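You operate a simulated robot arm through the tools that you are given. There is no shell and no other tool.

You are at the controls of a simulated robot arm. One attempt, no reset.

## Task
Uncap the black-capped vial from the long white rack with the capping block and put it back in its well.
Fine: grip it first; cap on the block's CAP mark; free the grip. Set down upright: what you pick out.

It is judged by the outcome, as a careful person would: the job done as asked, and still so three seconds after it is handed in. It fails if anything else is knocked over, pushed out of place, dropped, spilled or broken. Lids that push on must go on centred and level and be pressed home; caps that screw on are set level and turned clockwise until they are tight.

## Robot
A 6-joint arm with a four-finger gripper, fixed in place. Base frame: the origin is at the foot of the arm, x ahead of it, y to its left, z up. Readings come in m, degrees, newtons and seconds.
Its first joint turns from -166.0 to 166.0 degrees. Payload 3.43 kg.
The TCP is the grasp point between the finger pads, 0.03 m short of the fingertips. In the tool frame z runs along the fingers and y along their closing line. Largest opening 0.12 m; the body of the gripper starts 0.085 m behind the TCP.
Orientation is that of the tool frame in the base frame, as a unit quaternion [w, x, y, z]. With the fingers straight down and closing along the base's y, the tool's x points along the base's -x, its y along +y and its z along -z.

## Interface
- The arm moves only by the tool arm_command. Its arguments are lists of equal length, an entry for each row: "dp": the shift along the base's x, y, z in units of 30 mm (1.0 is 30 mm), a list of three; "angular": the turn, a rotation vector about the base's x, y, z in units of 8 degrees (1.0 is 8 degrees), a list of three; "grip": the finger opening in mm, from 0 to 120. In form: {"dp": [[tx, ty, tz], ...], "angular": [[ax, ay, az], ...], "grip": [grip, ...]}. A call has 1 to 20 rows; each row shifts and turns the commanded pose from where the row before left it. A call with a number of a shift or a turn outside -1 to 1 is refused whole. Each row takes 0.2 s and may step no farther than 0.05 m and 8.6 degrees from the row before; otherwise, or with a gripper value out of range, the whole call is refused. Where a pose cannot be reached the arm comes as near as it can. A force on the tool above 90 N (or 10 N above the force at the start of the call, whichever is more), or a blocked arm, ends the call early, and 0.2 s more pass. The fingers move at their own pace and stop on an object; they squeeze with about 35 N. The grip force told is the motor's: it shows also when the fingers shut on nothing. Time passes only in rows, and 0.2 s behind the last, so rows that do not move let the fingers close. It gives the time, the measured TCP pose, the force on the tool (base axes), the opening and the grip force at its end, in the units of the frame above (readings bear some noise), with the torque about the TCP (base axes, N m) and any sound that the robot's microphone picked up, and new pictures: "pictures" is both (left out), scene, wrist or none.
- Cameras (640 x 400 px; columns grow to the right, rows downward): "scene" is fixed at [0.0513, 0.6487, 1.4577]; the picture's right is [-0.45, -0.89, 0.00], its down [-0.45, 0.23, -0.86] and it looks along [0.77, -0.39, -0.51] (base axes); focal length 372 px, centre (320, 200). "wrist" rides on the gripper at [0.071, -0.017, -0.121] in the tool frame; the picture's right is [0.23, 0.97, 0.00], its down [-0.81, 0.19, -0.55] and it looks along [-0.54, 0.13, 0.83] (tool axes); focal length 275 px, centre (320, 200). There is no depth. A picture from a camera that has moved, and an enlarged one, comes with that camera's place and axes in the base frame and with its lens.
- enlarge(camera, box): a new picture of the part [left, top, right, bottom] of that camera's present view, enlarged. No time passes.
- hand_in(): hands the job in; it is judged then, once.

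Nothing tells you positions but the pictures and the camera data. Unless the task says otherwise, let go and move clear before handing in.

The tools are called after "Request:" by a JSON object that holds its "name" and its "arguments". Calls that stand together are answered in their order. arm_command: Moves the arm, as the interface text tells. Its arguments: {"type":"object","properties":{"dp":{"type":"array","items":{"type":"array","items":{"type":"number"}}},"angular":{"type":"array","items":{"type":"array","items":{"type":"number"}}},"grip":{"type":"array","items":{"type":"number"}},"pictures":{"type":"string","enum":["both","scene","wrist","none"]}},"required":["dp","angular","grip"]} The other tools are called the same way: enlarge (camera, box) takes an enlarged picture of a part of a camera's view; hand_in () hands the job in.

At the start:

```text
t: 0.0
eef_pos: [0.5746, 0.14, 1.2262]
ee_rot: [0.0, 0.0, 1.0, 0.001]
ft_force: [-0.3, 0.9, -0.8]
torque: [-0.03, -0.01, -0.01]
grip_width: 0.1203
finger_force: 0.1
```

scene: 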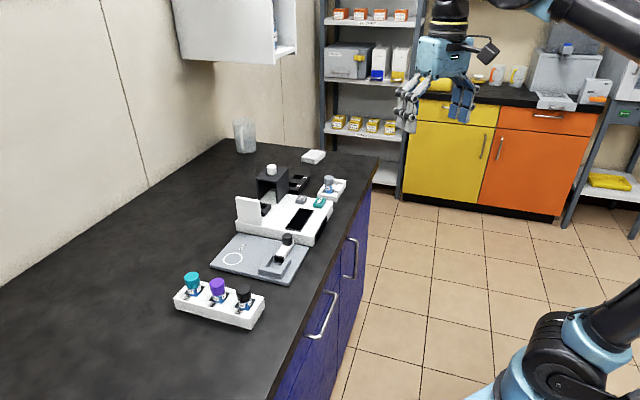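
wrist: 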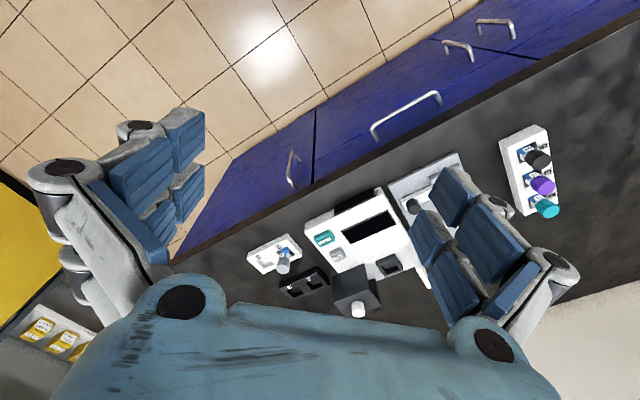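

I see a dark bench with a long white rack (teal, purple and black caps), a grey plate with a ring mark and a block, and a white instrument behind it. I'll look closer first before moving.

Request:
{"name": "enlarge", "arguments": {"camera": "scene", "box": [160, 220, 320, 320]}}

Request:
{"name": "enlarge", "arguments": {"camera": "scene", "box": [220, 140, 380, 240]}}

Request:
{"name": "enlarge", "arguments": {"camera": "wrist", "box": [380, 110, 580, 235]}}

```text
4.00 times, centred on (240, 270) of scene
camera zoom: at [0.0513, 0.6487, 1.4577], right [-0.45, -0.89, 0.0], down [-0.45, 0.23, -0.86], along [0.77, -0.39, -0.51], focal length 1488 px, centre (640, -80)
```

zoom: 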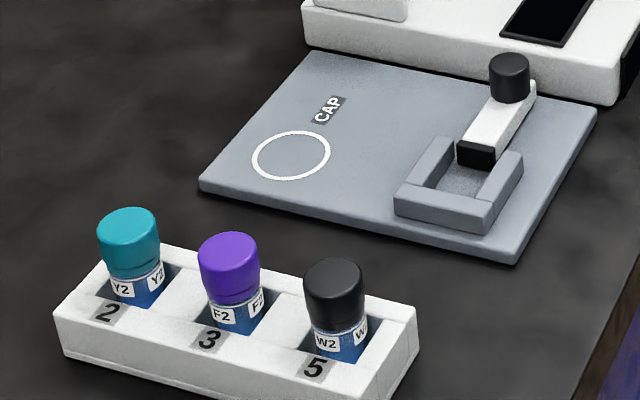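

```text
4.00 times, centred on (300, 190) of scene
camera zoom: at [0.0513, 0.6487, 1.4577], right [-0.45, -0.89, 0.0], down [-0.45, 0.23, -0.86], along [0.77, -0.39, -0.51], focal length 1488 px, centre (400, 240)
```

zoom: 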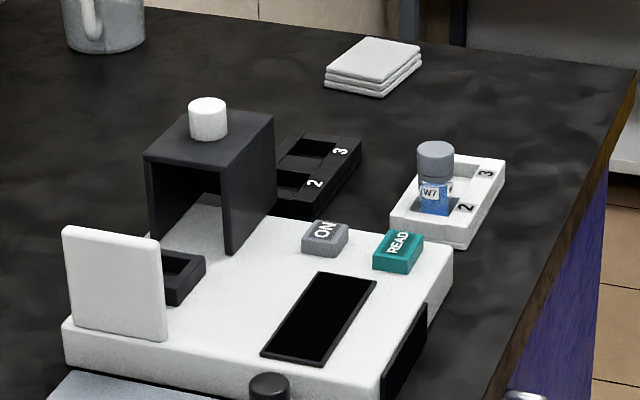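

```text
3.20 times, centred on (480, 172) of wrist
camera zoom: at [0.502, 0.1228, 1.3468], right [-0.23, 0.97, 0.0], down [0.81, 0.19, 0.55], along [0.54, 0.13, -0.83], focal length 881 px, centre (-192, 288)
```

zoom: 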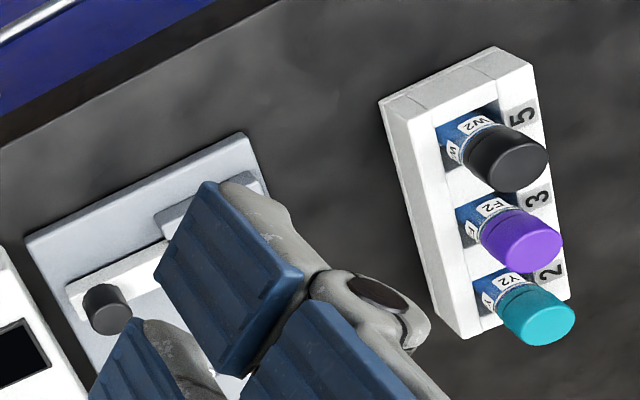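

The bench sits at about 45° to my base. The black-capped vial is the rack's near-end well (5), with its cap top near (0.615, 0.535, 0.927). The capping block has a U-pocket, a slider with a black knob and a CAP ring. I'll move above the rack with the gripper turned 45° for a closer look.

Request:
{"name": "arm_command", "arguments": {"dp": [[0.03, 0.75, -0.2], [0.03, 0.75, -0.2], [0.03, 0.75, -0.2], [0.03, 0.75, -0.2], [0.03, 0.75, -0.2], [0.03, 0.75, -0.2], [0.03, 0.75, -0.2], [0.03, 0.75, -0.2], [0.03, 0.75, -0.2], [0.03, 0.75, -0.2], [0.03, 0.75, -0.2], [0.03, 0.75, -0.2], [0.03, 0.75, -0.2], [0.03, 0.75, -0.2], [0.03, 0.75, -0.2], [0, 0, 0]], "angular": [[0, 0, 0.375], [0, 0, 0.375], [0, 0, 0.375], [0, 0, 0.375], [0, 0, 0.375], [0, 0, 0.375], [0, 0, 0.375], [0, 0, 0.375], [0, 0, 0.375], [0, 0, 0.375], [0, 0, 0.375], [0, 0, 0.375], [0, 0, 0.375], [0, 0, 0.375], [0, 0, 0.375], [0, 0, 0]], "grip": [120, 120, 120, 120, 120, 120, 120, 120, 120, 120, 120, 120, 120, 120, 120, 120]}}

```text
t: 3.4
eef_pos: [0.5752, 0.4777, 1.1431]
ee_rot: [0.006, -0.384, 0.923, 0.004]
ft_force: [0.5, -0.6, -0.5]
torque: [0.02, 0.0, 0.0]
grip_width: 0.1201
finger_force: 0.2
camera wrist: at [0.5335, 0.4135, 1.2629], right [-0.85, 0.52, 0.0], down [0.43, 0.7, 0.56], along [0.3, 0.48, -0.83], focal length 275 px, centre (320, 200)
```

scene: 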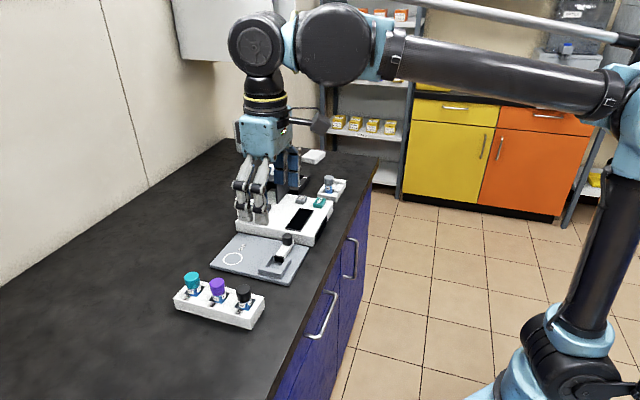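
wrist: 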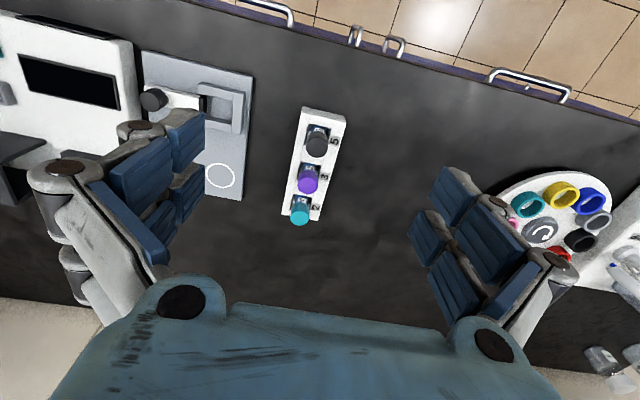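

The arm is above the bench. I can see the rack straight on and the capping block to its left, so I'll enlarge both for accurate positions.

Request:
{"name": "enlarge", "arguments": {"camera": "wrist", "box": [240, 90, 400, 240]}}

Request:
{"name": "enlarge", "arguments": {"camera": "wrist", "box": [120, 40, 280, 210]}}

Request:
{"name": "enlarge", "arguments": {"camera": "scene", "box": [160, 220, 320, 335]}}

```text
2.67 times, centred on (320, 165) of wrist
camera zoom: at [0.5335, 0.4135, 1.2629], right [-0.85, 0.52, 0.0], down [0.43, 0.7, 0.56], along [0.3, 0.48, -0.83], focal length 734 px, centre (320, 293)
```

zoom: 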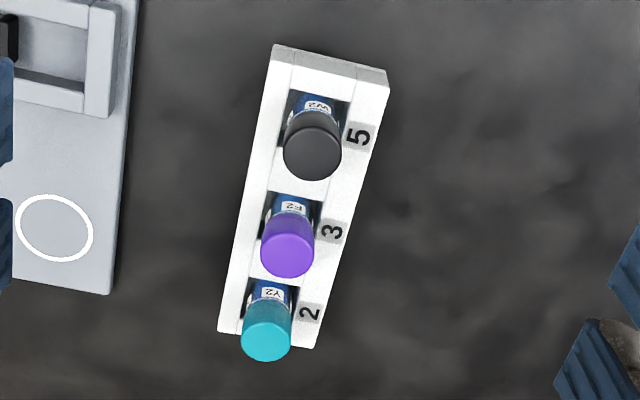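

```text
2.35 times, centred on (200, 125) of wrist
camera zoom: at [0.5335, 0.4135, 1.2629], right [-0.85, 0.52, 0.0], down [0.43, 0.7, 0.56], along [0.3, 0.48, -0.83], focal length 648 px, centre (602, 376)
```

zoom: 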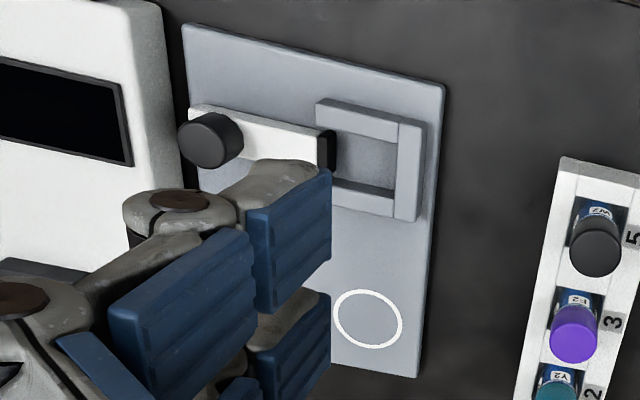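

```text
3.48 times, centred on (240, 278) of scene
camera zoom: at [0.0513, 0.6487, 1.4577], right [-0.45, -0.89, 0.0], down [-0.45, 0.23, -0.86], along [0.77, -0.39, -0.51], focal length 1294 px, centre (598, -70)
```

zoom: 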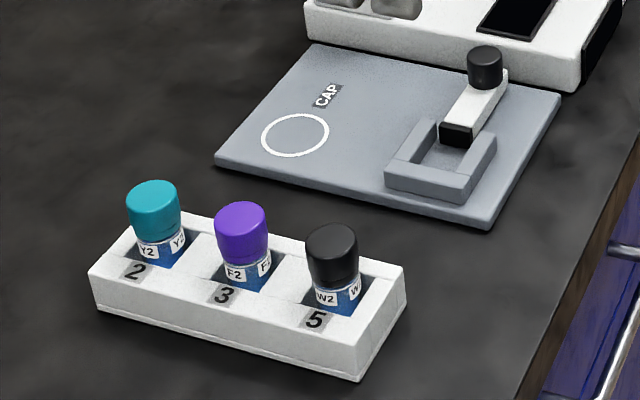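

The cap top triangulates to about (0.614, 0.535, 0.927), and the CAP ring to about (0.79, 0.516). I'll wait one moment to check that the reading has settled, then move in above the black vial.

Request:
{"name": "arm_command", "arguments": {"dp": [[0, 0, 0], [0, 0, 0]], "angular": [[0, 0, 0], [0, 0, 0]], "grip": [80, 80], "pictures": "none"}}

```text
t: 4.0
eef_pos: [0.5737, 0.4783, 1.1425]
ee_rot: [0.005, -0.382, 0.924, 0.004]
ft_force: [-0.1, 0.2, 0.4]
torque: [0.01, 0.01, 0.01]
grip_width: 0.08
finger_force: 0.0
```

The reading is steady, with a small constant offset from the command. I'm now moving to about 10 cm above the black vial.

Request:
{"name": "arm_command", "arguments": {"dp": [[0.22, 0.32, -0.5], [0.22, 0.32, -0.5], [0.22, 0.32, -0.5], [0.22, 0.32, -0.5], [0.22, 0.32, -0.5], [0.22, 0.32, -0.5], [0, 0, 0], [0, 0, 0]], "angular": [[0, 0, 0], [0, 0, 0], [0, 0, 0], [0, 0, 0], [0, 0, 0], [0, 0, 0], [0, 0, 0], [0, 0, 0]], "grip": [80, 80, 80, 80, 80, 80, 80, 80]}}

```text
t: 5.8
eef_pos: [0.612, 0.5355, 1.0537]
ee_rot: [0.005, -0.383, 0.924, 0.003]
ft_force: [0.0, -1.0, 0.5]
torque: [0.01, 0.0, 0.01]
grip_width: 0.0799
finger_force: 0.0
camera wrist: at [0.5715, 0.4718, 1.1725], right [-0.85, 0.53, 0.0], down [0.43, 0.7, 0.56], along [0.3, 0.48, -0.83], focal length 275 px, centre (320, 200)
```

scene: 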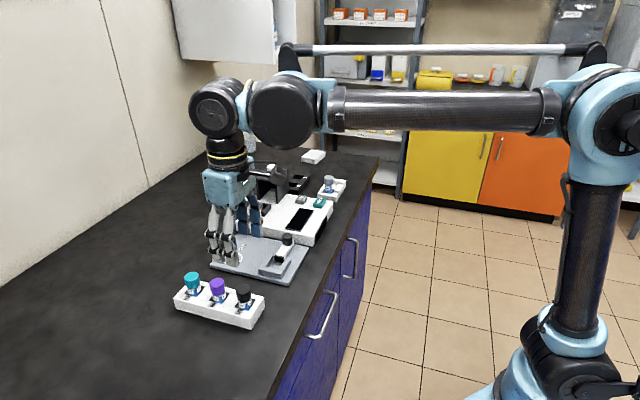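
wrist: 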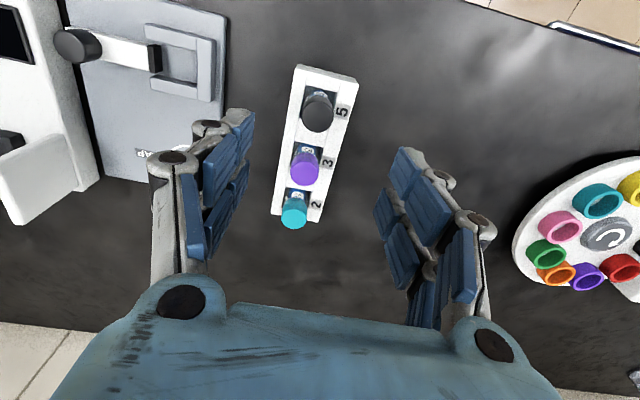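

I'm above the vial and will enlarge the view to check centring and the rack's angle.

Request:
{"name": "enlarge", "arguments": {"camera": "wrist", "box": [250, 55, 390, 235]}}

Request:
{"name": "enlarge", "arguments": {"camera": "wrist", "box": [40, 0, 240, 190]}}

```text
2.22 times, centred on (320, 145) of wrist
camera zoom: at [0.5715, 0.4718, 1.1725], right [-0.85, 0.53, 0.0], down [0.43, 0.7, 0.56], along [0.3, 0.48, -0.83], focal length 612 px, centre (320, 322)
```

zoom: 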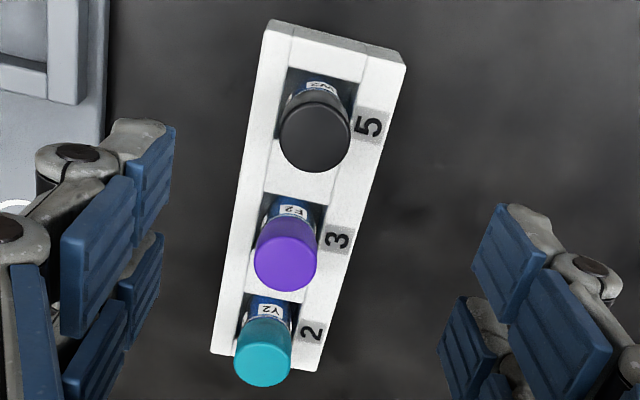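

```text
2.11 times, centred on (140, 95) of wrist
camera zoom: at [0.5715, 0.4718, 1.1725], right [-0.85, 0.53, 0.0], down [0.43, 0.7, 0.56], along [0.3, 0.48, -0.83], focal length 580 px, centre (699, 421)
```

zoom: 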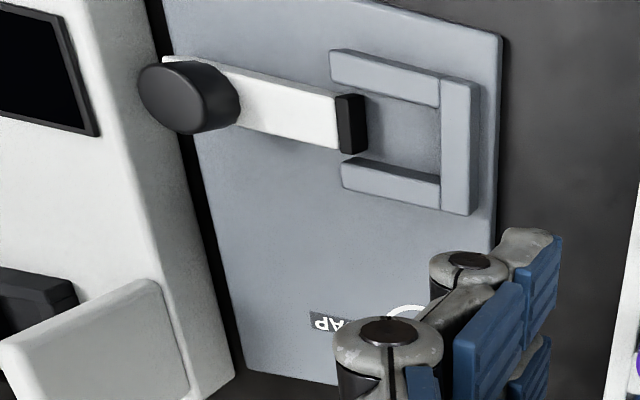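

The cap top is about 28 mm across, near (0.615, 0.537, 0.927). Before picking the vial I want a close look at the block's pocket, jaw and knob, so I'll move over it at a safe height.

Request:
{"name": "arm_command", "arguments": {"dp": [[0.78, -0.77, 0], [0.78, -0.77, 0], [0.78, -0.77, 0], [0.78, -0.77, 0], [0.78, -0.77, 0], [0, 0, 0], [0, 0, 0]], "angular": [[0, 0, 0], [0, 0, 0], [0, 0, 0], [0, 0, 0], [0, 0, 0], [0, 0, 0], [0, 0, 0]], "grip": [80, 80, 80, 80, 80, 80, 80]}}

```text
t: 7.4
eef_pos: [0.7294, 0.4191, 1.0545]
ee_rot: [0.005, -0.383, 0.924, 0.003]
ft_force: [0.8, 0.1, -0.1]
torque: [0.01, -0.02, 0.0]
grip_width: 0.0801
finger_force: 0.0
camera wrist: at [0.6892, 0.3557, 1.1733], right [-0.85, 0.52, 0.0], down [0.43, 0.7, 0.56], along [0.3, 0.48, -0.83], focal length 275 px, centre (320, 200)
```

scene: 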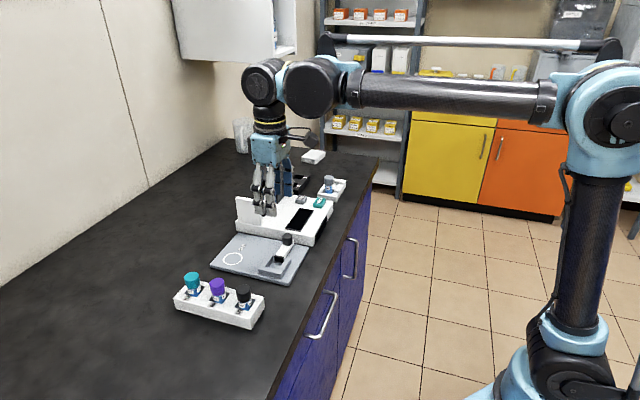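
wrist: 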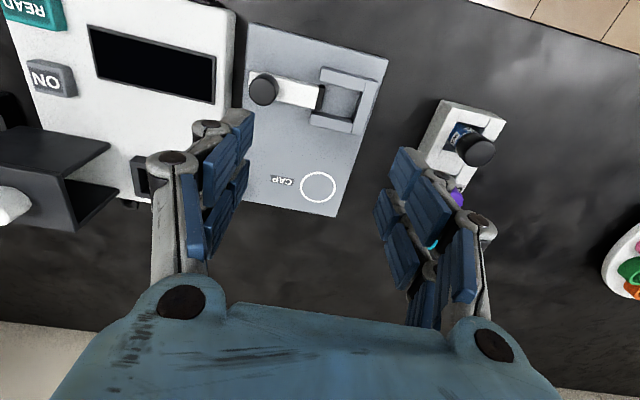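

Request:
{"name": "enlarge", "arguments": {"camera": "wrist", "box": [230, 10, 400, 225]}}

Request:
{"name": "enlarge", "arguments": {"camera": "scene", "box": [235, 215, 315, 290]}}

Request:
{"name": "enlarge", "arguments": {"camera": "wrist", "box": [230, 50, 390, 150]}}

```text
1.86 times, centred on (315, 118) of wrist
camera zoom: at [0.6892, 0.3557, 1.1733], right [-0.85, 0.52, 0.0], down [0.43, 0.7, 0.56], along [0.3, 0.48, -0.83], focal length 512 px, centre (329, 354)
```

zoom: 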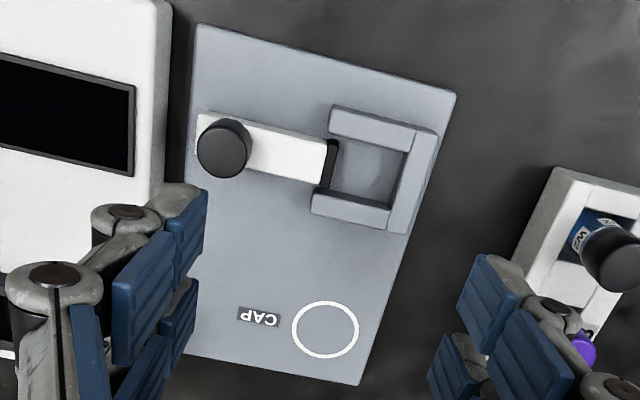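

```text
5.33 times, centred on (275, 252) of scene
camera zoom: at [0.0513, 0.6487, 1.4577], right [-0.45, -0.89, 0.0], down [-0.45, 0.23, -0.86], along [0.77, -0.39, -0.51], focal length 1984 px, centre (560, -80)
```

zoom: 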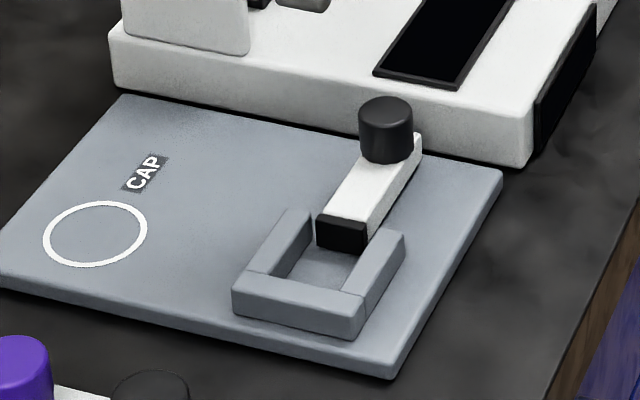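

```text
4.00 times, centred on (310, 100) of wrist
camera zoom: at [0.6892, 0.3557, 1.1733], right [-0.85, 0.52, 0.0], down [0.43, 0.7, 0.56], along [0.3, 0.48, -0.83], focal length 1101 px, centre (360, 600)
```

zoom: 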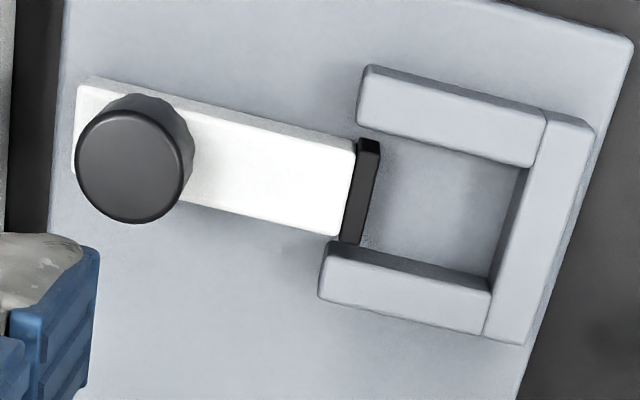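

Positions so far:
- **Pocket:** centre about (0.712, 0.431), with its axis along (-0.69, 0.72). Inner width is about 33 mm, plate z is about 0.866 and wall tops are about 0.882.
- **Knob:** top about (0.766, 0.379, 0.908).
- **CAP ring:** about (0.790, 0.5135).

I'm going back over the black vial and descending partway to check alignment.

Request:
{"name": "arm_command", "arguments": {"dp": [[-0.763, 0.783, 0], [-0.763, 0.783, 0], [-0.763, 0.783, 0], [-0.763, 0.783, 0], [-0.763, 0.783, 0], [0, 0, -1], [0, 0, -1], [0, 0, 0], [0, 0, 0]], "angular": [[0, 0, 0], [0, 0, 0], [0, 0, 0], [0, 0, 0], [0, 0, 0], [0, 0, 0], [0, 0, 0], [0, 0, 0], [0, 0, 0]], "grip": [70, 70, 70, 70, 70, 70, 70, 70, 70]}}

Request:
{"name": "enlarge", "arguments": {"camera": "wrist", "box": [240, 80, 400, 240]}}

Request:
{"name": "enlarge", "arguments": {"camera": "scene", "box": [160, 210, 290, 340]}}

```text
t: 9.4
eef_pos: [0.6121, 0.5338, 0.9947]
ee_rot: [0.005, -0.382, 0.924, 0.003]
ft_force: [0.3, 0.2, -0.2]
torque: [-0.02, -0.02, 0.0]
grip_width: 0.0698
finger_force: 0.0
camera wrist: at [0.5727, 0.4698, 1.1133], right [-0.85, 0.53, 0.0], down [0.43, 0.7, 0.56], along [0.3, 0.48, -0.83], focal length 275 px, centre (320, 200)
```

scene: 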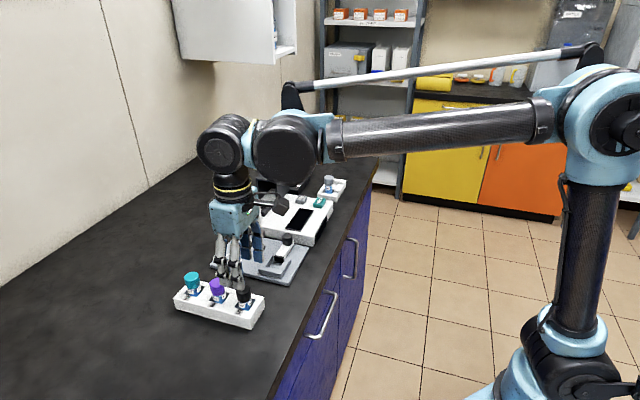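
wrist: 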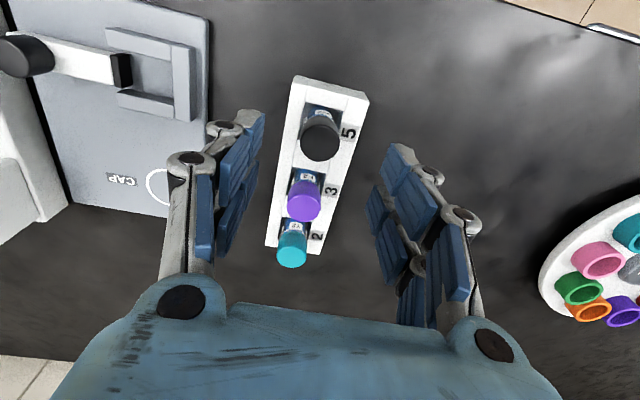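

```text
2.50 times, centred on (320, 160) of wrist
camera zoom: at [0.5727, 0.4698, 1.1133], right [-0.85, 0.53, 0.0], down [0.43, 0.7, 0.56], along [0.3, 0.48, -0.83], focal length 688 px, centre (320, 300)
```

zoom: 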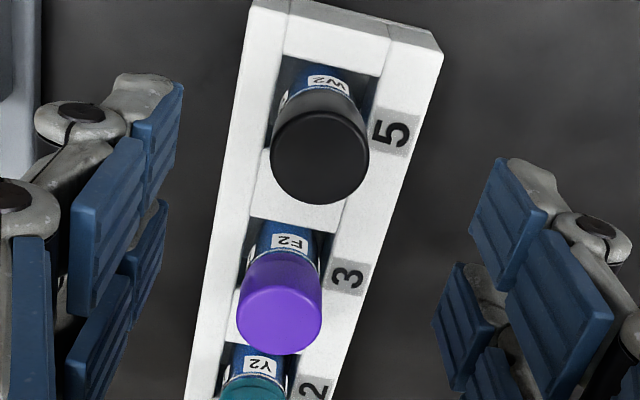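

```text
3.08 times, centred on (225, 275) of scene
camera zoom: at [0.0513, 0.6487, 1.4577], right [-0.45, -0.89, 0.0], down [-0.45, 0.23, -0.86], along [0.77, -0.39, -0.51], focal length 1145 px, centre (612, -31)
```

zoom: 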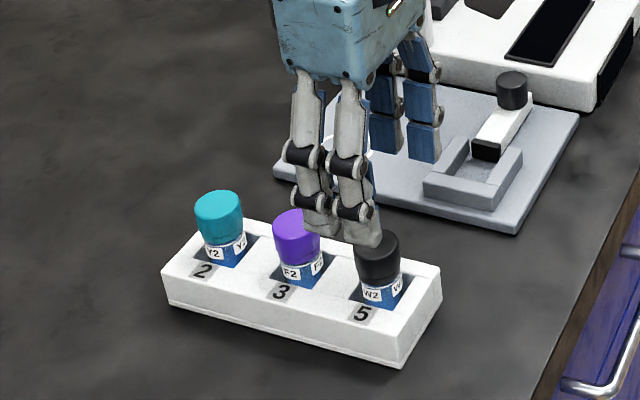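

The cap centre is about (0.614, 0.5355). I'll correct by about 2 mm and descend to TCP z ≈ 0.935, fingers open, then check again.

Request:
{"name": "arm_command", "arguments": {"dp": [[0.07, 0.06, -0.5], [0, 0, -0.5], [0, 0, -0.5], [0, 0, -0.5], [0, 0, 0], [0, 0, 0]], "angular": [[0, 0, 0], [0, 0, 0], [0, 0, 0], [0, 0, 0], [0, 0, 0], [0, 0, 0]], "grip": [60, 60, 60, 60, 60, 60]}}

Request:
{"name": "enlarge", "arguments": {"camera": "wrist", "box": [220, 90, 420, 250]}}

Request:
{"name": "enlarge", "arguments": {"camera": "scene", "box": [160, 210, 290, 340]}}

```text
t: 10.8
eef_pos: [0.6169, 0.5383, 0.9318]
ee_rot: [0.005, -0.382, 0.924, 0.003]
ft_force: [0.4, 0.3, 0.1]
torque: [0.01, -0.02, -0.04]
grip_width: 0.0601
finger_force: 0.1
camera wrist: at [0.577, 0.4733, 1.0518], right [-0.85, 0.53, 0.0], down [0.43, 0.7, 0.56], along [0.3, 0.48, -0.83], focal length 275 px, centre (320, 200)
```

scene: 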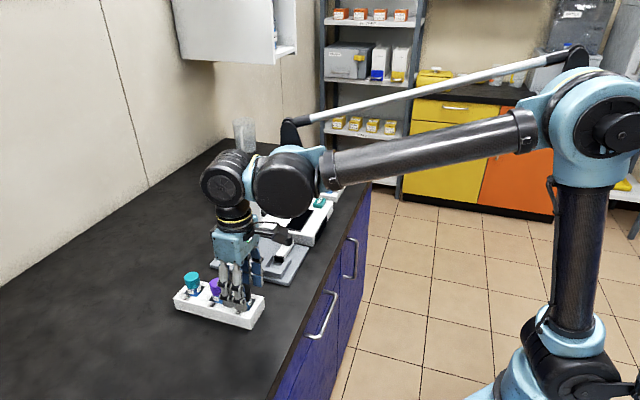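
wrist: 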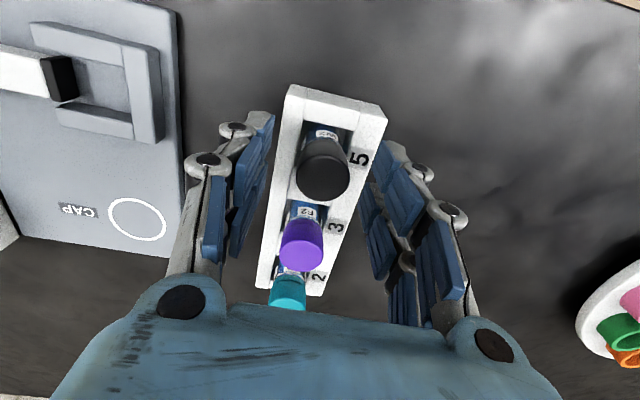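

```text
2.50 times, centred on (320, 170) of wrist
camera zoom: at [0.577, 0.4733, 1.0518], right [-0.85, 0.53, 0.0], down [0.43, 0.7, 0.56], along [0.3, 0.48, -0.83], focal length 688 px, centre (320, 275)
```

zoom: 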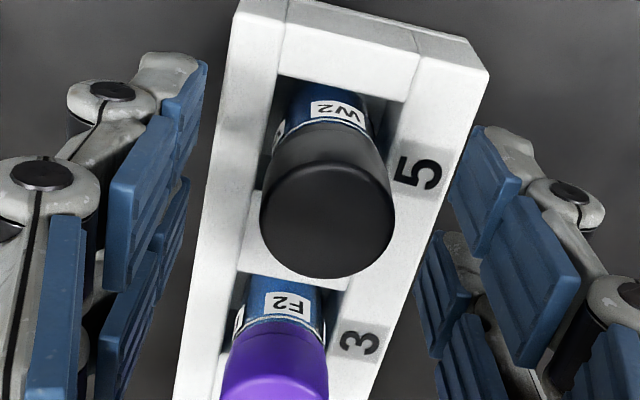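

```text
3.08 times, centred on (225, 275) of scene
camera zoom: at [0.0513, 0.6487, 1.4577], right [-0.45, -0.89, 0.0], down [-0.45, 0.23, -0.86], along [0.77, -0.39, -0.51], focal length 1145 px, centre (612, -31)
```

zoom: 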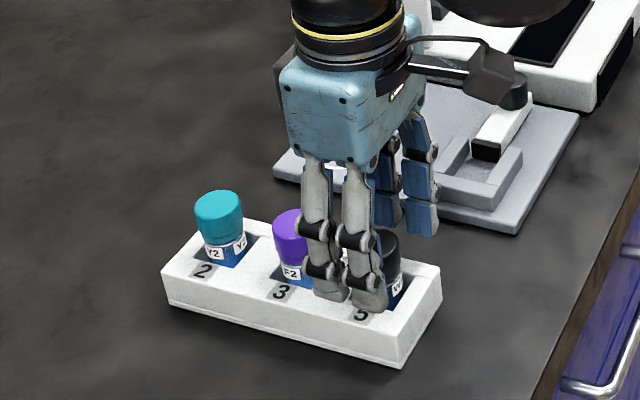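

The open fingers straddle the black cap, with the tips near its lower edge and above the rack top. I'll nudge 2 mm, then close on the cap.

Request:
{"name": "arm_command", "arguments": {"dp": [[-0.07, -0.03, 0], [0, 0, 0], [0, 0, 0], [0, 0, 0], [0, 0, 0]], "angular": [[0, 0, 0], [0, 0, 0], [0, 0, 0], [0, 0, 0], [0, 0, 0]], "grip": [60, 20, 20, 20, 20]}}

Request:
{"name": "enlarge", "arguments": {"camera": "wrist", "box": [220, 90, 420, 250]}}

Request:
{"name": "enlarge", "arguments": {"camera": "scene", "box": [160, 210, 290, 340]}}

```text
t: 12.0
eef_pos: [0.6158, 0.5364, 0.931]
ee_rot: [0.006, -0.383, 0.924, 0.004]
ft_force: [0.0, 0.4, 0.2]
torque: [0.05, 0.0, 0.0]
grip_width: 0.0255
finger_force: 35.0
camera wrist: at [0.5756, 0.4726, 1.0517], right [-0.85, 0.53, 0.0], down [0.43, 0.7, 0.56], along [0.3, 0.48, -0.83], focal length 275 px, centre (320, 200)
```

scene: 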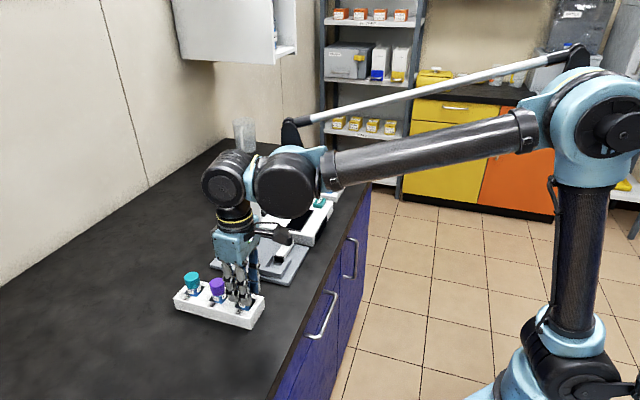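
wrist: 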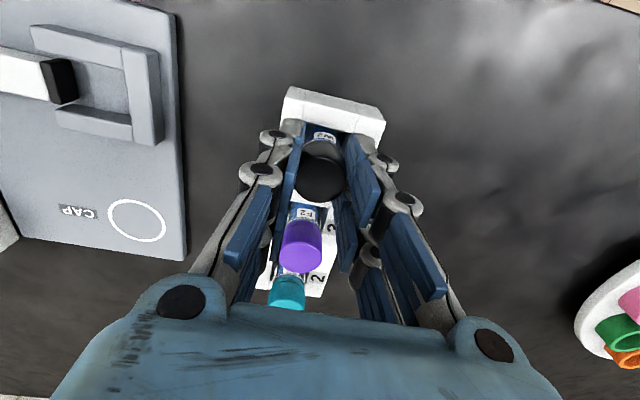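

```text
2.50 times, centred on (320, 170) of wrist
camera zoom: at [0.5756, 0.4726, 1.0517], right [-0.85, 0.53, 0.0], down [0.43, 0.7, 0.56], along [0.3, 0.48, -0.83], focal length 688 px, centre (320, 275)
```

zoom: 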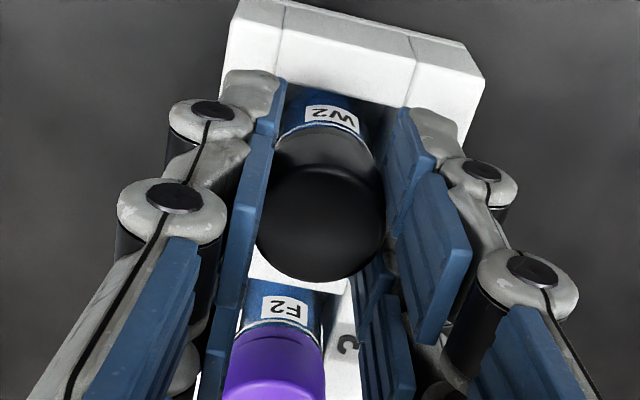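

```text
3.08 times, centred on (225, 275) of scene
camera zoom: at [0.0513, 0.6487, 1.4577], right [-0.45, -0.89, 0.0], down [-0.45, 0.23, -0.86], along [0.77, -0.39, -0.51], focal length 1145 px, centre (612, -31)
```

zoom: 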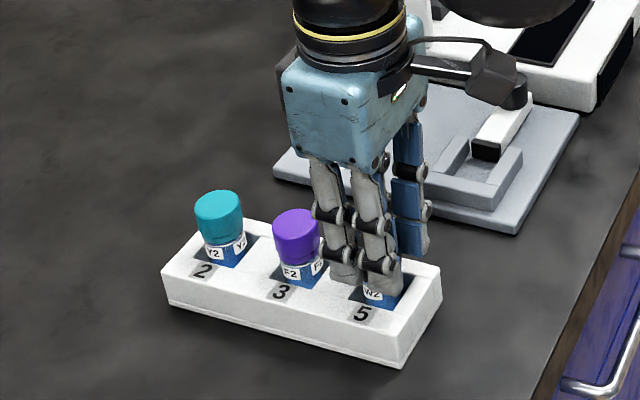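

The cap is gripped at 25.5 mm with 35 N. I'll record this as the vial's well position (TCP 0.6158, 0.5364, 0.931) and lift straight up.

Request:
{"name": "arm_command", "arguments": {"dp": [[0, 0, 0.3], [0, 0, 0.5], [0, 0, 0.6], [0, 0, 0.7], [0, 0, 0.7], [0, 0, 0.5], [0, 0, 0], [0, 0, 0]], "angular": [[0, 0, 0], [0, 0, 0], [0, 0, 0], [0, 0, 0], [0, 0, 0], [0, 0, 0], [0, 0, 0], [0, 0, 0]], "grip": [20, 20, 20, 20, 20, 20, 20, 20]}}

Request:
{"name": "enlarge", "arguments": {"camera": "wrist", "box": [220, 90, 420, 250]}}

Request:
{"name": "enlarge", "arguments": {"camera": "scene", "box": [170, 190, 300, 340]}}

```text
t: 13.8
eef_pos: [0.6167, 0.5375, 1.0338]
ee_rot: [0.005, -0.383, 0.924, 0.004]
ft_force: [-0.6, -1.0, -0.5]
torque: [0.0, 0.03, 0.01]
grip_width: 0.0253
finger_force: 34.8
camera wrist: at [0.5754, 0.4733, 1.1519], right [-0.85, 0.53, 0.0], down [0.43, 0.7, 0.56], along [0.3, 0.48, -0.83], focal length 275 px, centre (320, 200)
```

scene: 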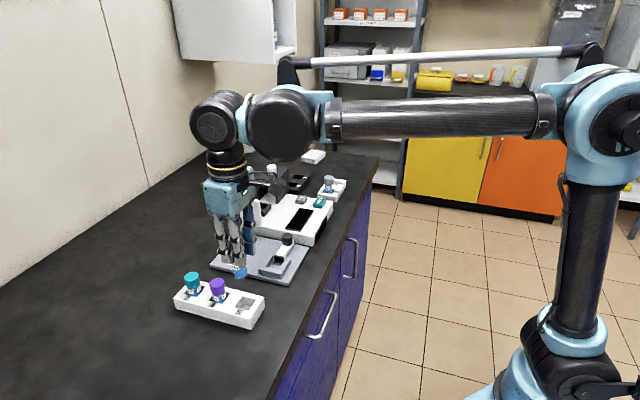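
wrist: 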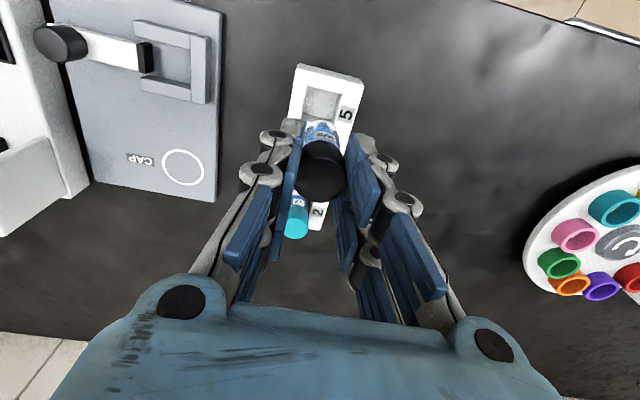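

```text
2.50 times, centred on (320, 170) of wrist
camera zoom: at [0.5754, 0.4733, 1.1519], right [-0.85, 0.53, 0.0], down [0.43, 0.7, 0.56], along [0.3, 0.48, -0.83], focal length 688 px, centre (320, 275)
```

zoom: 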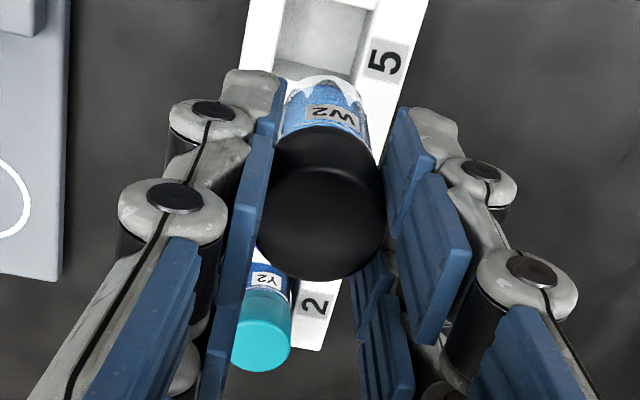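

```text
2.67 times, centred on (235, 265) of scene
camera zoom: at [0.0513, 0.6487, 1.4577], right [-0.45, -0.89, 0.0], down [-0.45, 0.23, -0.86], along [0.77, -0.39, -0.51], focal length 992 px, centre (547, 27)
```

zoom: 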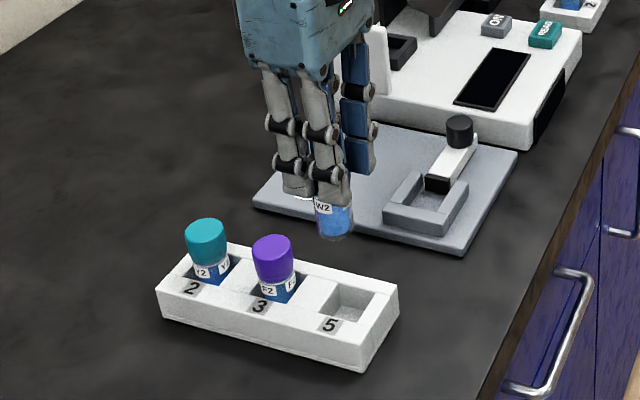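

The vial came out cleanly: it's about 70 mm tall, with its bottom roughly 74 mm below the TCP. Well 5 is empty and the rack hasn't moved. Next I carry it to hover over the pocket.

Request:
{"name": "arm_command", "arguments": {"dp": [[0.535, -0.58, 0], [0.535, -0.58, 0], [0.535, -0.58, 0], [0.535, -0.58, 0], [0.535, -0.58, 0], [0.535, -0.58, 0], [0, 0, 0], [0, 0, 0]], "angular": [[0, 0, 0], [0, 0, 0], [0, 0, 0], [0, 0, 0], [0, 0, 0], [0, 0, 0], [0, 0, 0], [0, 0, 0]], "grip": [20, 20, 20, 20, 20, 20, 20, 20]}}

Request:
{"name": "enlarge", "arguments": {"camera": "wrist", "box": [220, 60, 420, 230]}}

Request:
{"name": "enlarge", "arguments": {"camera": "scene", "box": [220, 180, 330, 300]}}

```text
t: 15.6
eef_pos: [0.7118, 0.4345, 1.0311]
ee_rot: [0.006, -0.382, 0.924, 0.003]
ft_force: [-0.5, 0.7, -0.8]
torque: [-0.04, 0.03, -0.03]
grip_width: 0.0254
finger_force: 35.2
camera wrist: at [0.6714, 0.3703, 1.1508], right [-0.85, 0.52, 0.0], down [0.43, 0.7, 0.56], along [0.3, 0.48, -0.83], focal length 275 px, centre (320, 200)
```

scene: 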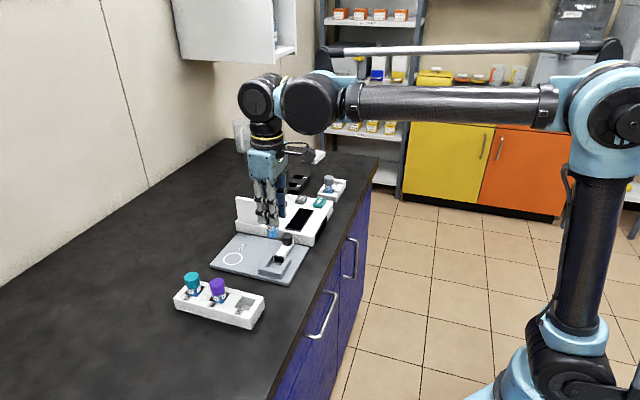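
wrist: 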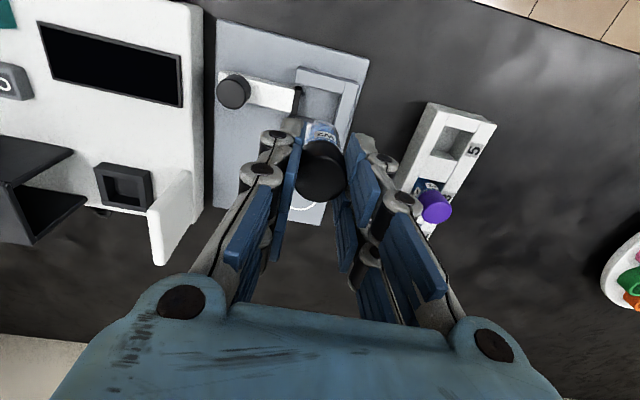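

```text
2.35 times, centred on (320, 145) of wrist
camera zoom: at [0.6714, 0.3703, 1.1508], right [-0.85, 0.52, 0.0], down [0.43, 0.7, 0.56], along [0.3, 0.48, -0.83], focal length 648 px, centre (320, 329)
```

zoom: 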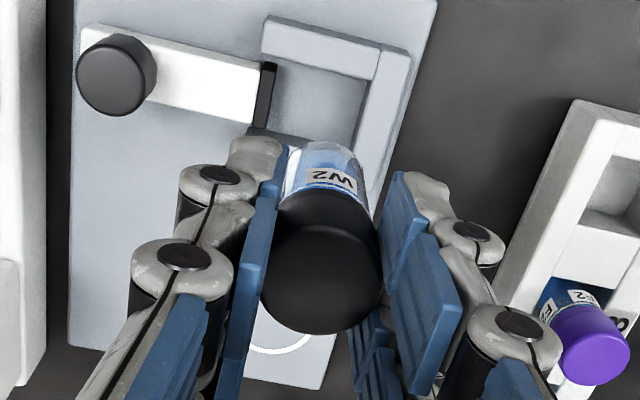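

```text
3.33 times, centred on (275, 240) of scene
camera zoom: at [0.0513, 0.6487, 1.4577], right [-0.45, -0.89, 0.0], down [-0.45, 0.23, -0.86], along [0.77, -0.39, -0.51], focal length 1240 px, centre (470, 67)
```

zoom: 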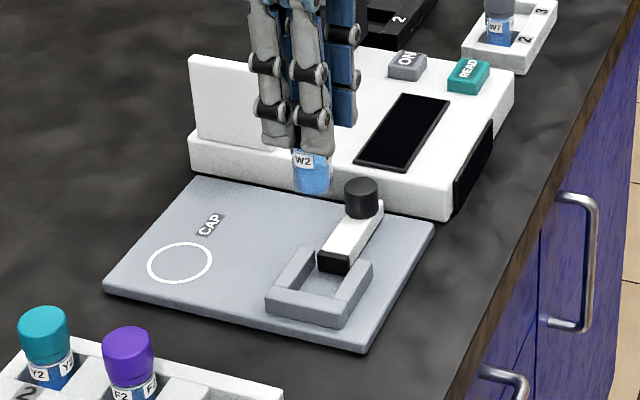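

The vial hovers over the pocket. My two views agree on the pocket within about 1 mm, and its centre is about (0.7127, 0.4318). I'll descend until the vial bottom is just above the walls and check again.

Request:
{"name": "arm_command", "arguments": {"dp": [[0.03, -0.02, -0.5], [0, 0, -0.5], [0, 0, -0.5], [0, 0, -0.4], [0, 0, -0.2], [0, 0, 0], [0, 0, 0]], "angular": [[0, 0, 0], [0, 0, 0], [0, 0, 0], [0, 0, 0], [0, 0, 0], [0, 0, 0], [0, 0, 0]], "grip": [20, 20, 20, 20, 20, 20, 20]}}

Request:
{"name": "enlarge", "arguments": {"camera": "wrist", "box": [220, 60, 420, 230]}}

Request:
{"name": "enlarge", "arguments": {"camera": "scene", "box": [225, 200, 315, 290]}}

```text
t: 17.2
eef_pos: [0.7131, 0.4323, 0.9678]
ee_rot: [0.005, -0.383, 0.924, 0.004]
ft_force: [0.2, -0.1, -1.0]
torque: [0.02, -0.02, -0.02]
grip_width: 0.0249
finger_force: 34.7
camera wrist: at [0.6721, 0.3684, 1.0876], right [-0.85, 0.53, 0.0], down [0.43, 0.7, 0.56], along [0.3, 0.48, -0.83], focal length 275 px, centre (320, 200)
```

scene: 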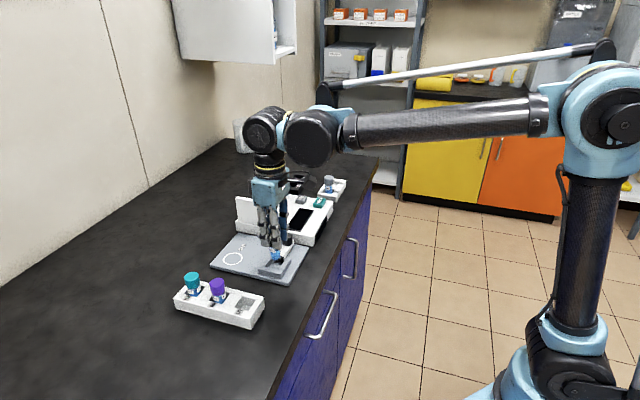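
wrist: 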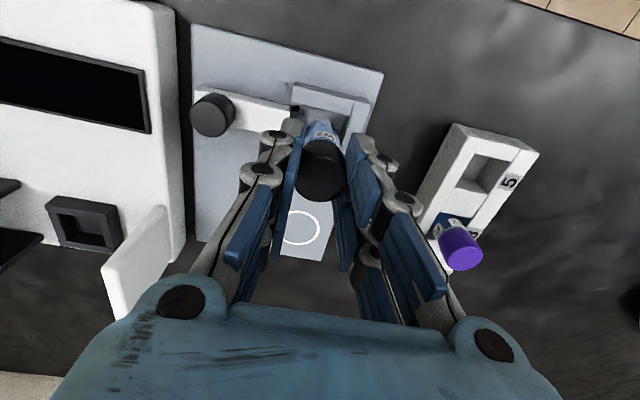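

```text
2.35 times, centred on (320, 145) of wrist
camera zoom: at [0.6721, 0.3684, 1.0876], right [-0.85, 0.53, 0.0], down [0.43, 0.7, 0.56], along [0.3, 0.48, -0.83], focal length 648 px, centre (320, 329)
```

zoom: 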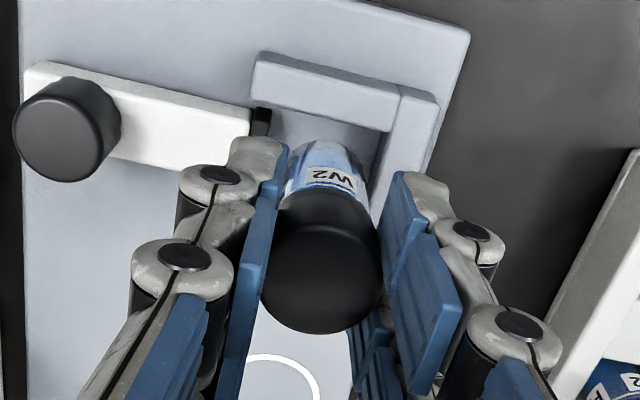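

```text
4.44 times, centred on (270, 245) of scene
camera zoom: at [0.0513, 0.6487, 1.4577], right [-0.45, -0.89, 0.0], down [-0.45, 0.23, -0.86], along [0.77, -0.39, -0.51], focal length 1654 px, centre (542, 0)
```

zoom: 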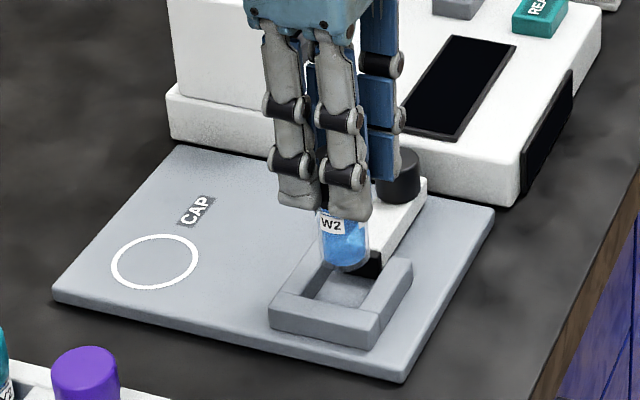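

The vial is centred over the pocket in both views. I'm lowering it slowly toward the pocket floor while watching the force.

Request:
{"name": "arm_command", "arguments": {"dp": [[0, 0, -0.2], [0, 0, -0.2], [0, 0, -0.2], [0, 0, 0], [0, 0, 0]], "angular": [[0, 0, 0], [0, 0, 0], [0, 0, 0], [0, 0, 0], [0, 0, 0]], "grip": [20, 20, 20, 20, 20], "pictures": "none"}}

Request:
{"name": "enlarge", "arguments": {"camera": "scene", "box": [225, 200, 315, 290]}}

Request:
{"name": "enlarge", "arguments": {"camera": "wrist", "box": [220, 60, 420, 230]}}

```text
t: 18.4
eef_pos: [0.7121, 0.4318, 0.9511]
ee_rot: [0.006, -0.382, 0.924, 0.002]
ft_force: [0.5, -0.1, -0.1]
torque: [-0.02, -0.01, -0.04]
grip_width: 0.025
finger_force: 34.9
```

```text
4.44 times, centred on (270, 245) of scene
camera zoom: at [0.0513, 0.6487, 1.4577], right [-0.45, -0.89, 0.0], down [-0.45, 0.23, -0.86], along [0.77, -0.39, -0.51], focal length 1654 px, centre (542, 0)
```

zoom: 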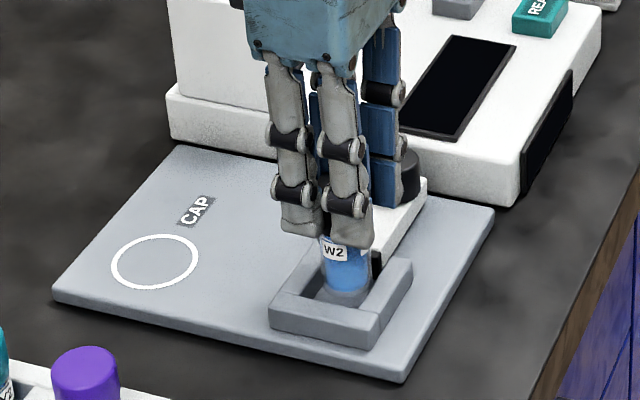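

```text
2.35 times, centred on (320, 145) of wrist
camera zoom: at [0.6711, 0.3686, 1.0708], right [-0.85, 0.53, 0.0], down [0.43, 0.7, 0.56], along [0.3, 0.48, -0.83], focal length 648 px, centre (320, 329)
```

zoom: 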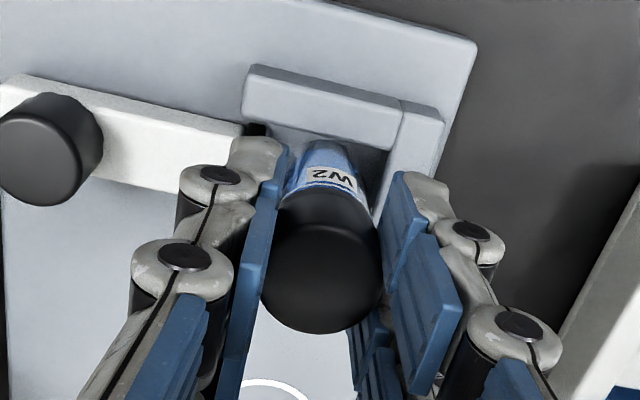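

The vial is entering the pocket cleanly, with clearance all around. I'll continue down in small steps.

Request:
{"name": "arm_command", "arguments": {"dp": [[0, 0, -0.12], [0, 0, -0.12], [0, 0, 0]], "angular": [[0, 0, 0], [0, 0, 0], [0, 0, 0]], "grip": [20, 20, 20], "pictures": "none"}}

Request:
{"name": "arm_command", "arguments": {"dp": [[0, 0, -0.07], [0, 0, 0]], "angular": [[0, 0, 0], [0, 0, 0]], "grip": [20, 20], "pictures": "none"}}

```text
t: 19.2
eef_pos: [0.7109, 0.4322, 0.9435]
ee_rot: [0.005, -0.383, 0.924, 0.003]
ft_force: [0.3, 0.5, -0.4]
torque: [-0.03, -0.04, 0.02]
grip_width: 0.0251
finger_force: 35.0
heard: snap
```

```text
t: 19.8
eef_pos: [0.7129, 0.4329, 0.9413]
ee_rot: [0.006, -0.382, 0.924, 0.004]
ft_force: [-0.3, -0.2, 0.2]
torque: [-0.01, 0.02, -0.01]
grip_width: 0.0251
finger_force: 34.7
```

I heard a snap while lowering. I'll look at everything before continuing.

Request:
{"name": "enlarge", "arguments": {"camera": "scene", "box": [225, 200, 315, 290]}}

Request:
{"name": "enlarge", "arguments": {"camera": "wrist", "box": [220, 60, 420, 230]}}

Request:
{"name": "enlarge", "arguments": {"camera": "wrist", "box": [0, 0, 640, 400]}}

Request:
{"name": "enlarge", "arguments": {"camera": "scene", "box": [140, 130, 400, 340]}}

```text
4.44 times, centred on (270, 245) of scene
camera zoom: at [0.0513, 0.6487, 1.4577], right [-0.45, -0.89, 0.0], down [-0.45, 0.23, -0.86], along [0.77, -0.39, -0.51], focal length 1654 px, centre (542, 0)
```

zoom: 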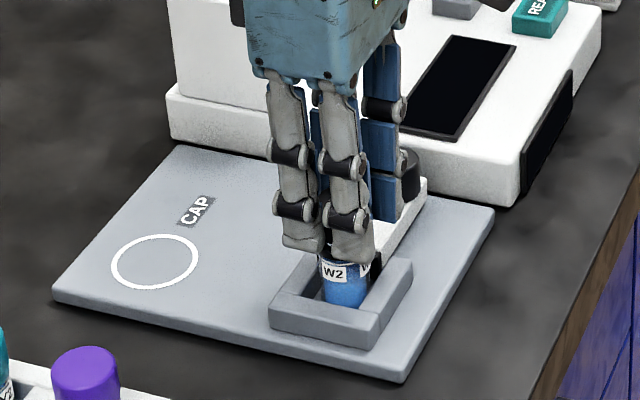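

```text
2.35 times, centred on (320, 145) of wrist
camera zoom: at [0.6709, 0.3689, 1.061], right [-0.85, 0.53, 0.0], down [0.43, 0.7, 0.56], along [0.3, 0.48, -0.83], focal length 648 px, centre (320, 329)
```

zoom: 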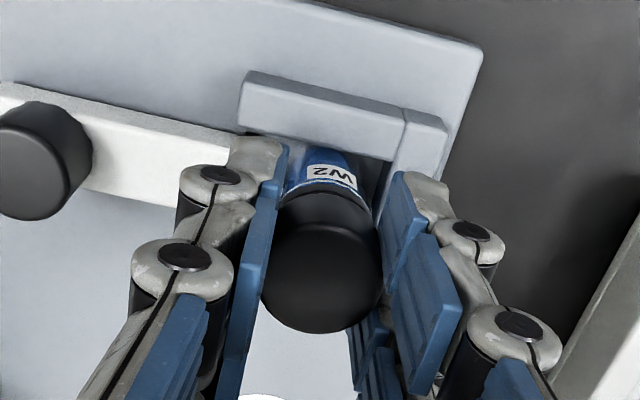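

```text
1.00 times, centred on (320, 200) of wrist (not enlarged: the box is as wide or as high as the picture)
camera zoom: at [0.6709, 0.3689, 1.061], right [-0.85, 0.53, 0.0], down [0.43, 0.7, 0.56], along [0.3, 0.48, -0.83], focal length 275 px, centre (320, 200)
```

zoom: 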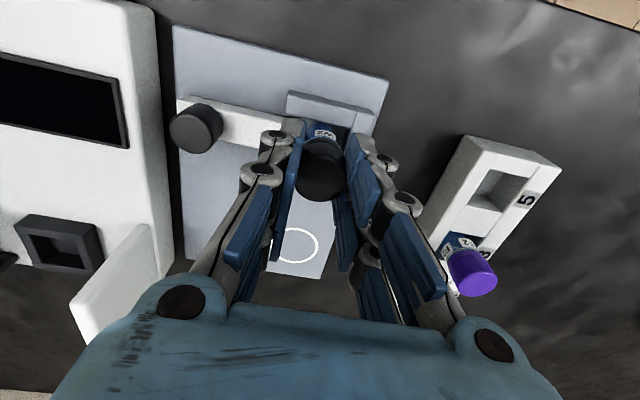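

```text
1.90 times, centred on (270, 235) of scene
camera zoom: at [0.0513, 0.6487, 1.4577], right [-0.45, -0.89, 0.0], down [-0.45, 0.23, -0.86], along [0.77, -0.39, -0.51], focal length 709 px, centre (415, 133)
```

zoom: 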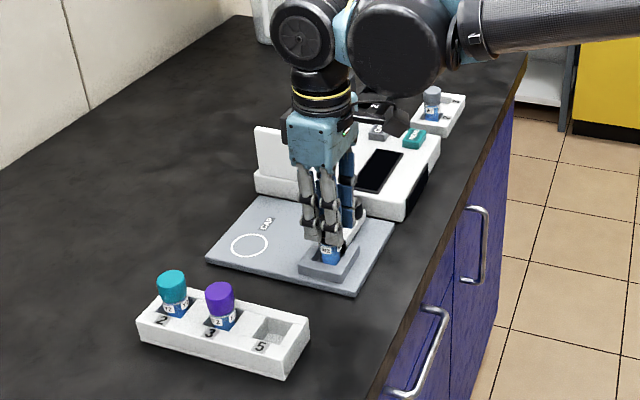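

Request:
{"name": "enlarge", "arguments": {"camera": "scene", "box": [255, 235, 295, 275]}}

Request:
{"name": "enlarge", "arguments": {"camera": "wrist", "box": [280, 100, 370, 210]}}

```text
10.00 times, centred on (275, 255) of scene
camera zoom: at [0.0513, 0.6487, 1.4577], right [-0.45, -0.89, 0.0], down [-0.45, 0.23, -0.86], along [0.77, -0.39, -0.51], focal length 3720 px, centre (770, -350)
```

zoom: 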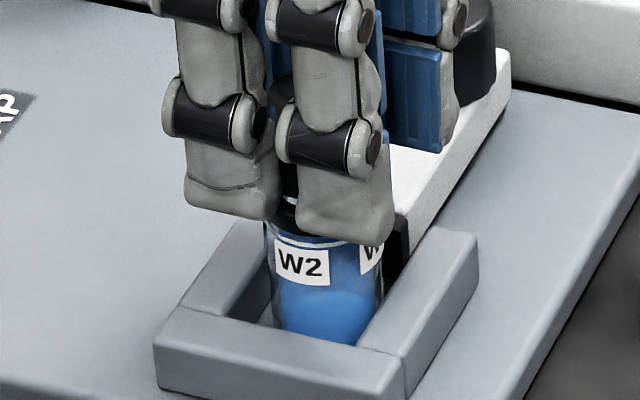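

```text
3.64 times, centred on (325, 155) of wrist
camera zoom: at [0.6709, 0.3689, 1.061], right [-0.85, 0.53, 0.0], down [0.43, 0.7, 0.56], along [0.3, 0.48, -0.83], focal length 1001 px, centre (302, 364)
```

zoom: 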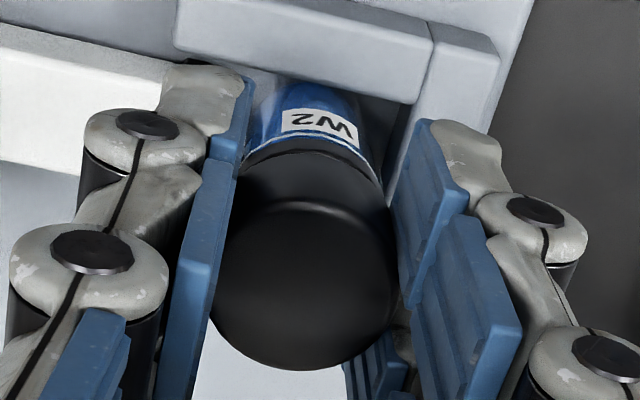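

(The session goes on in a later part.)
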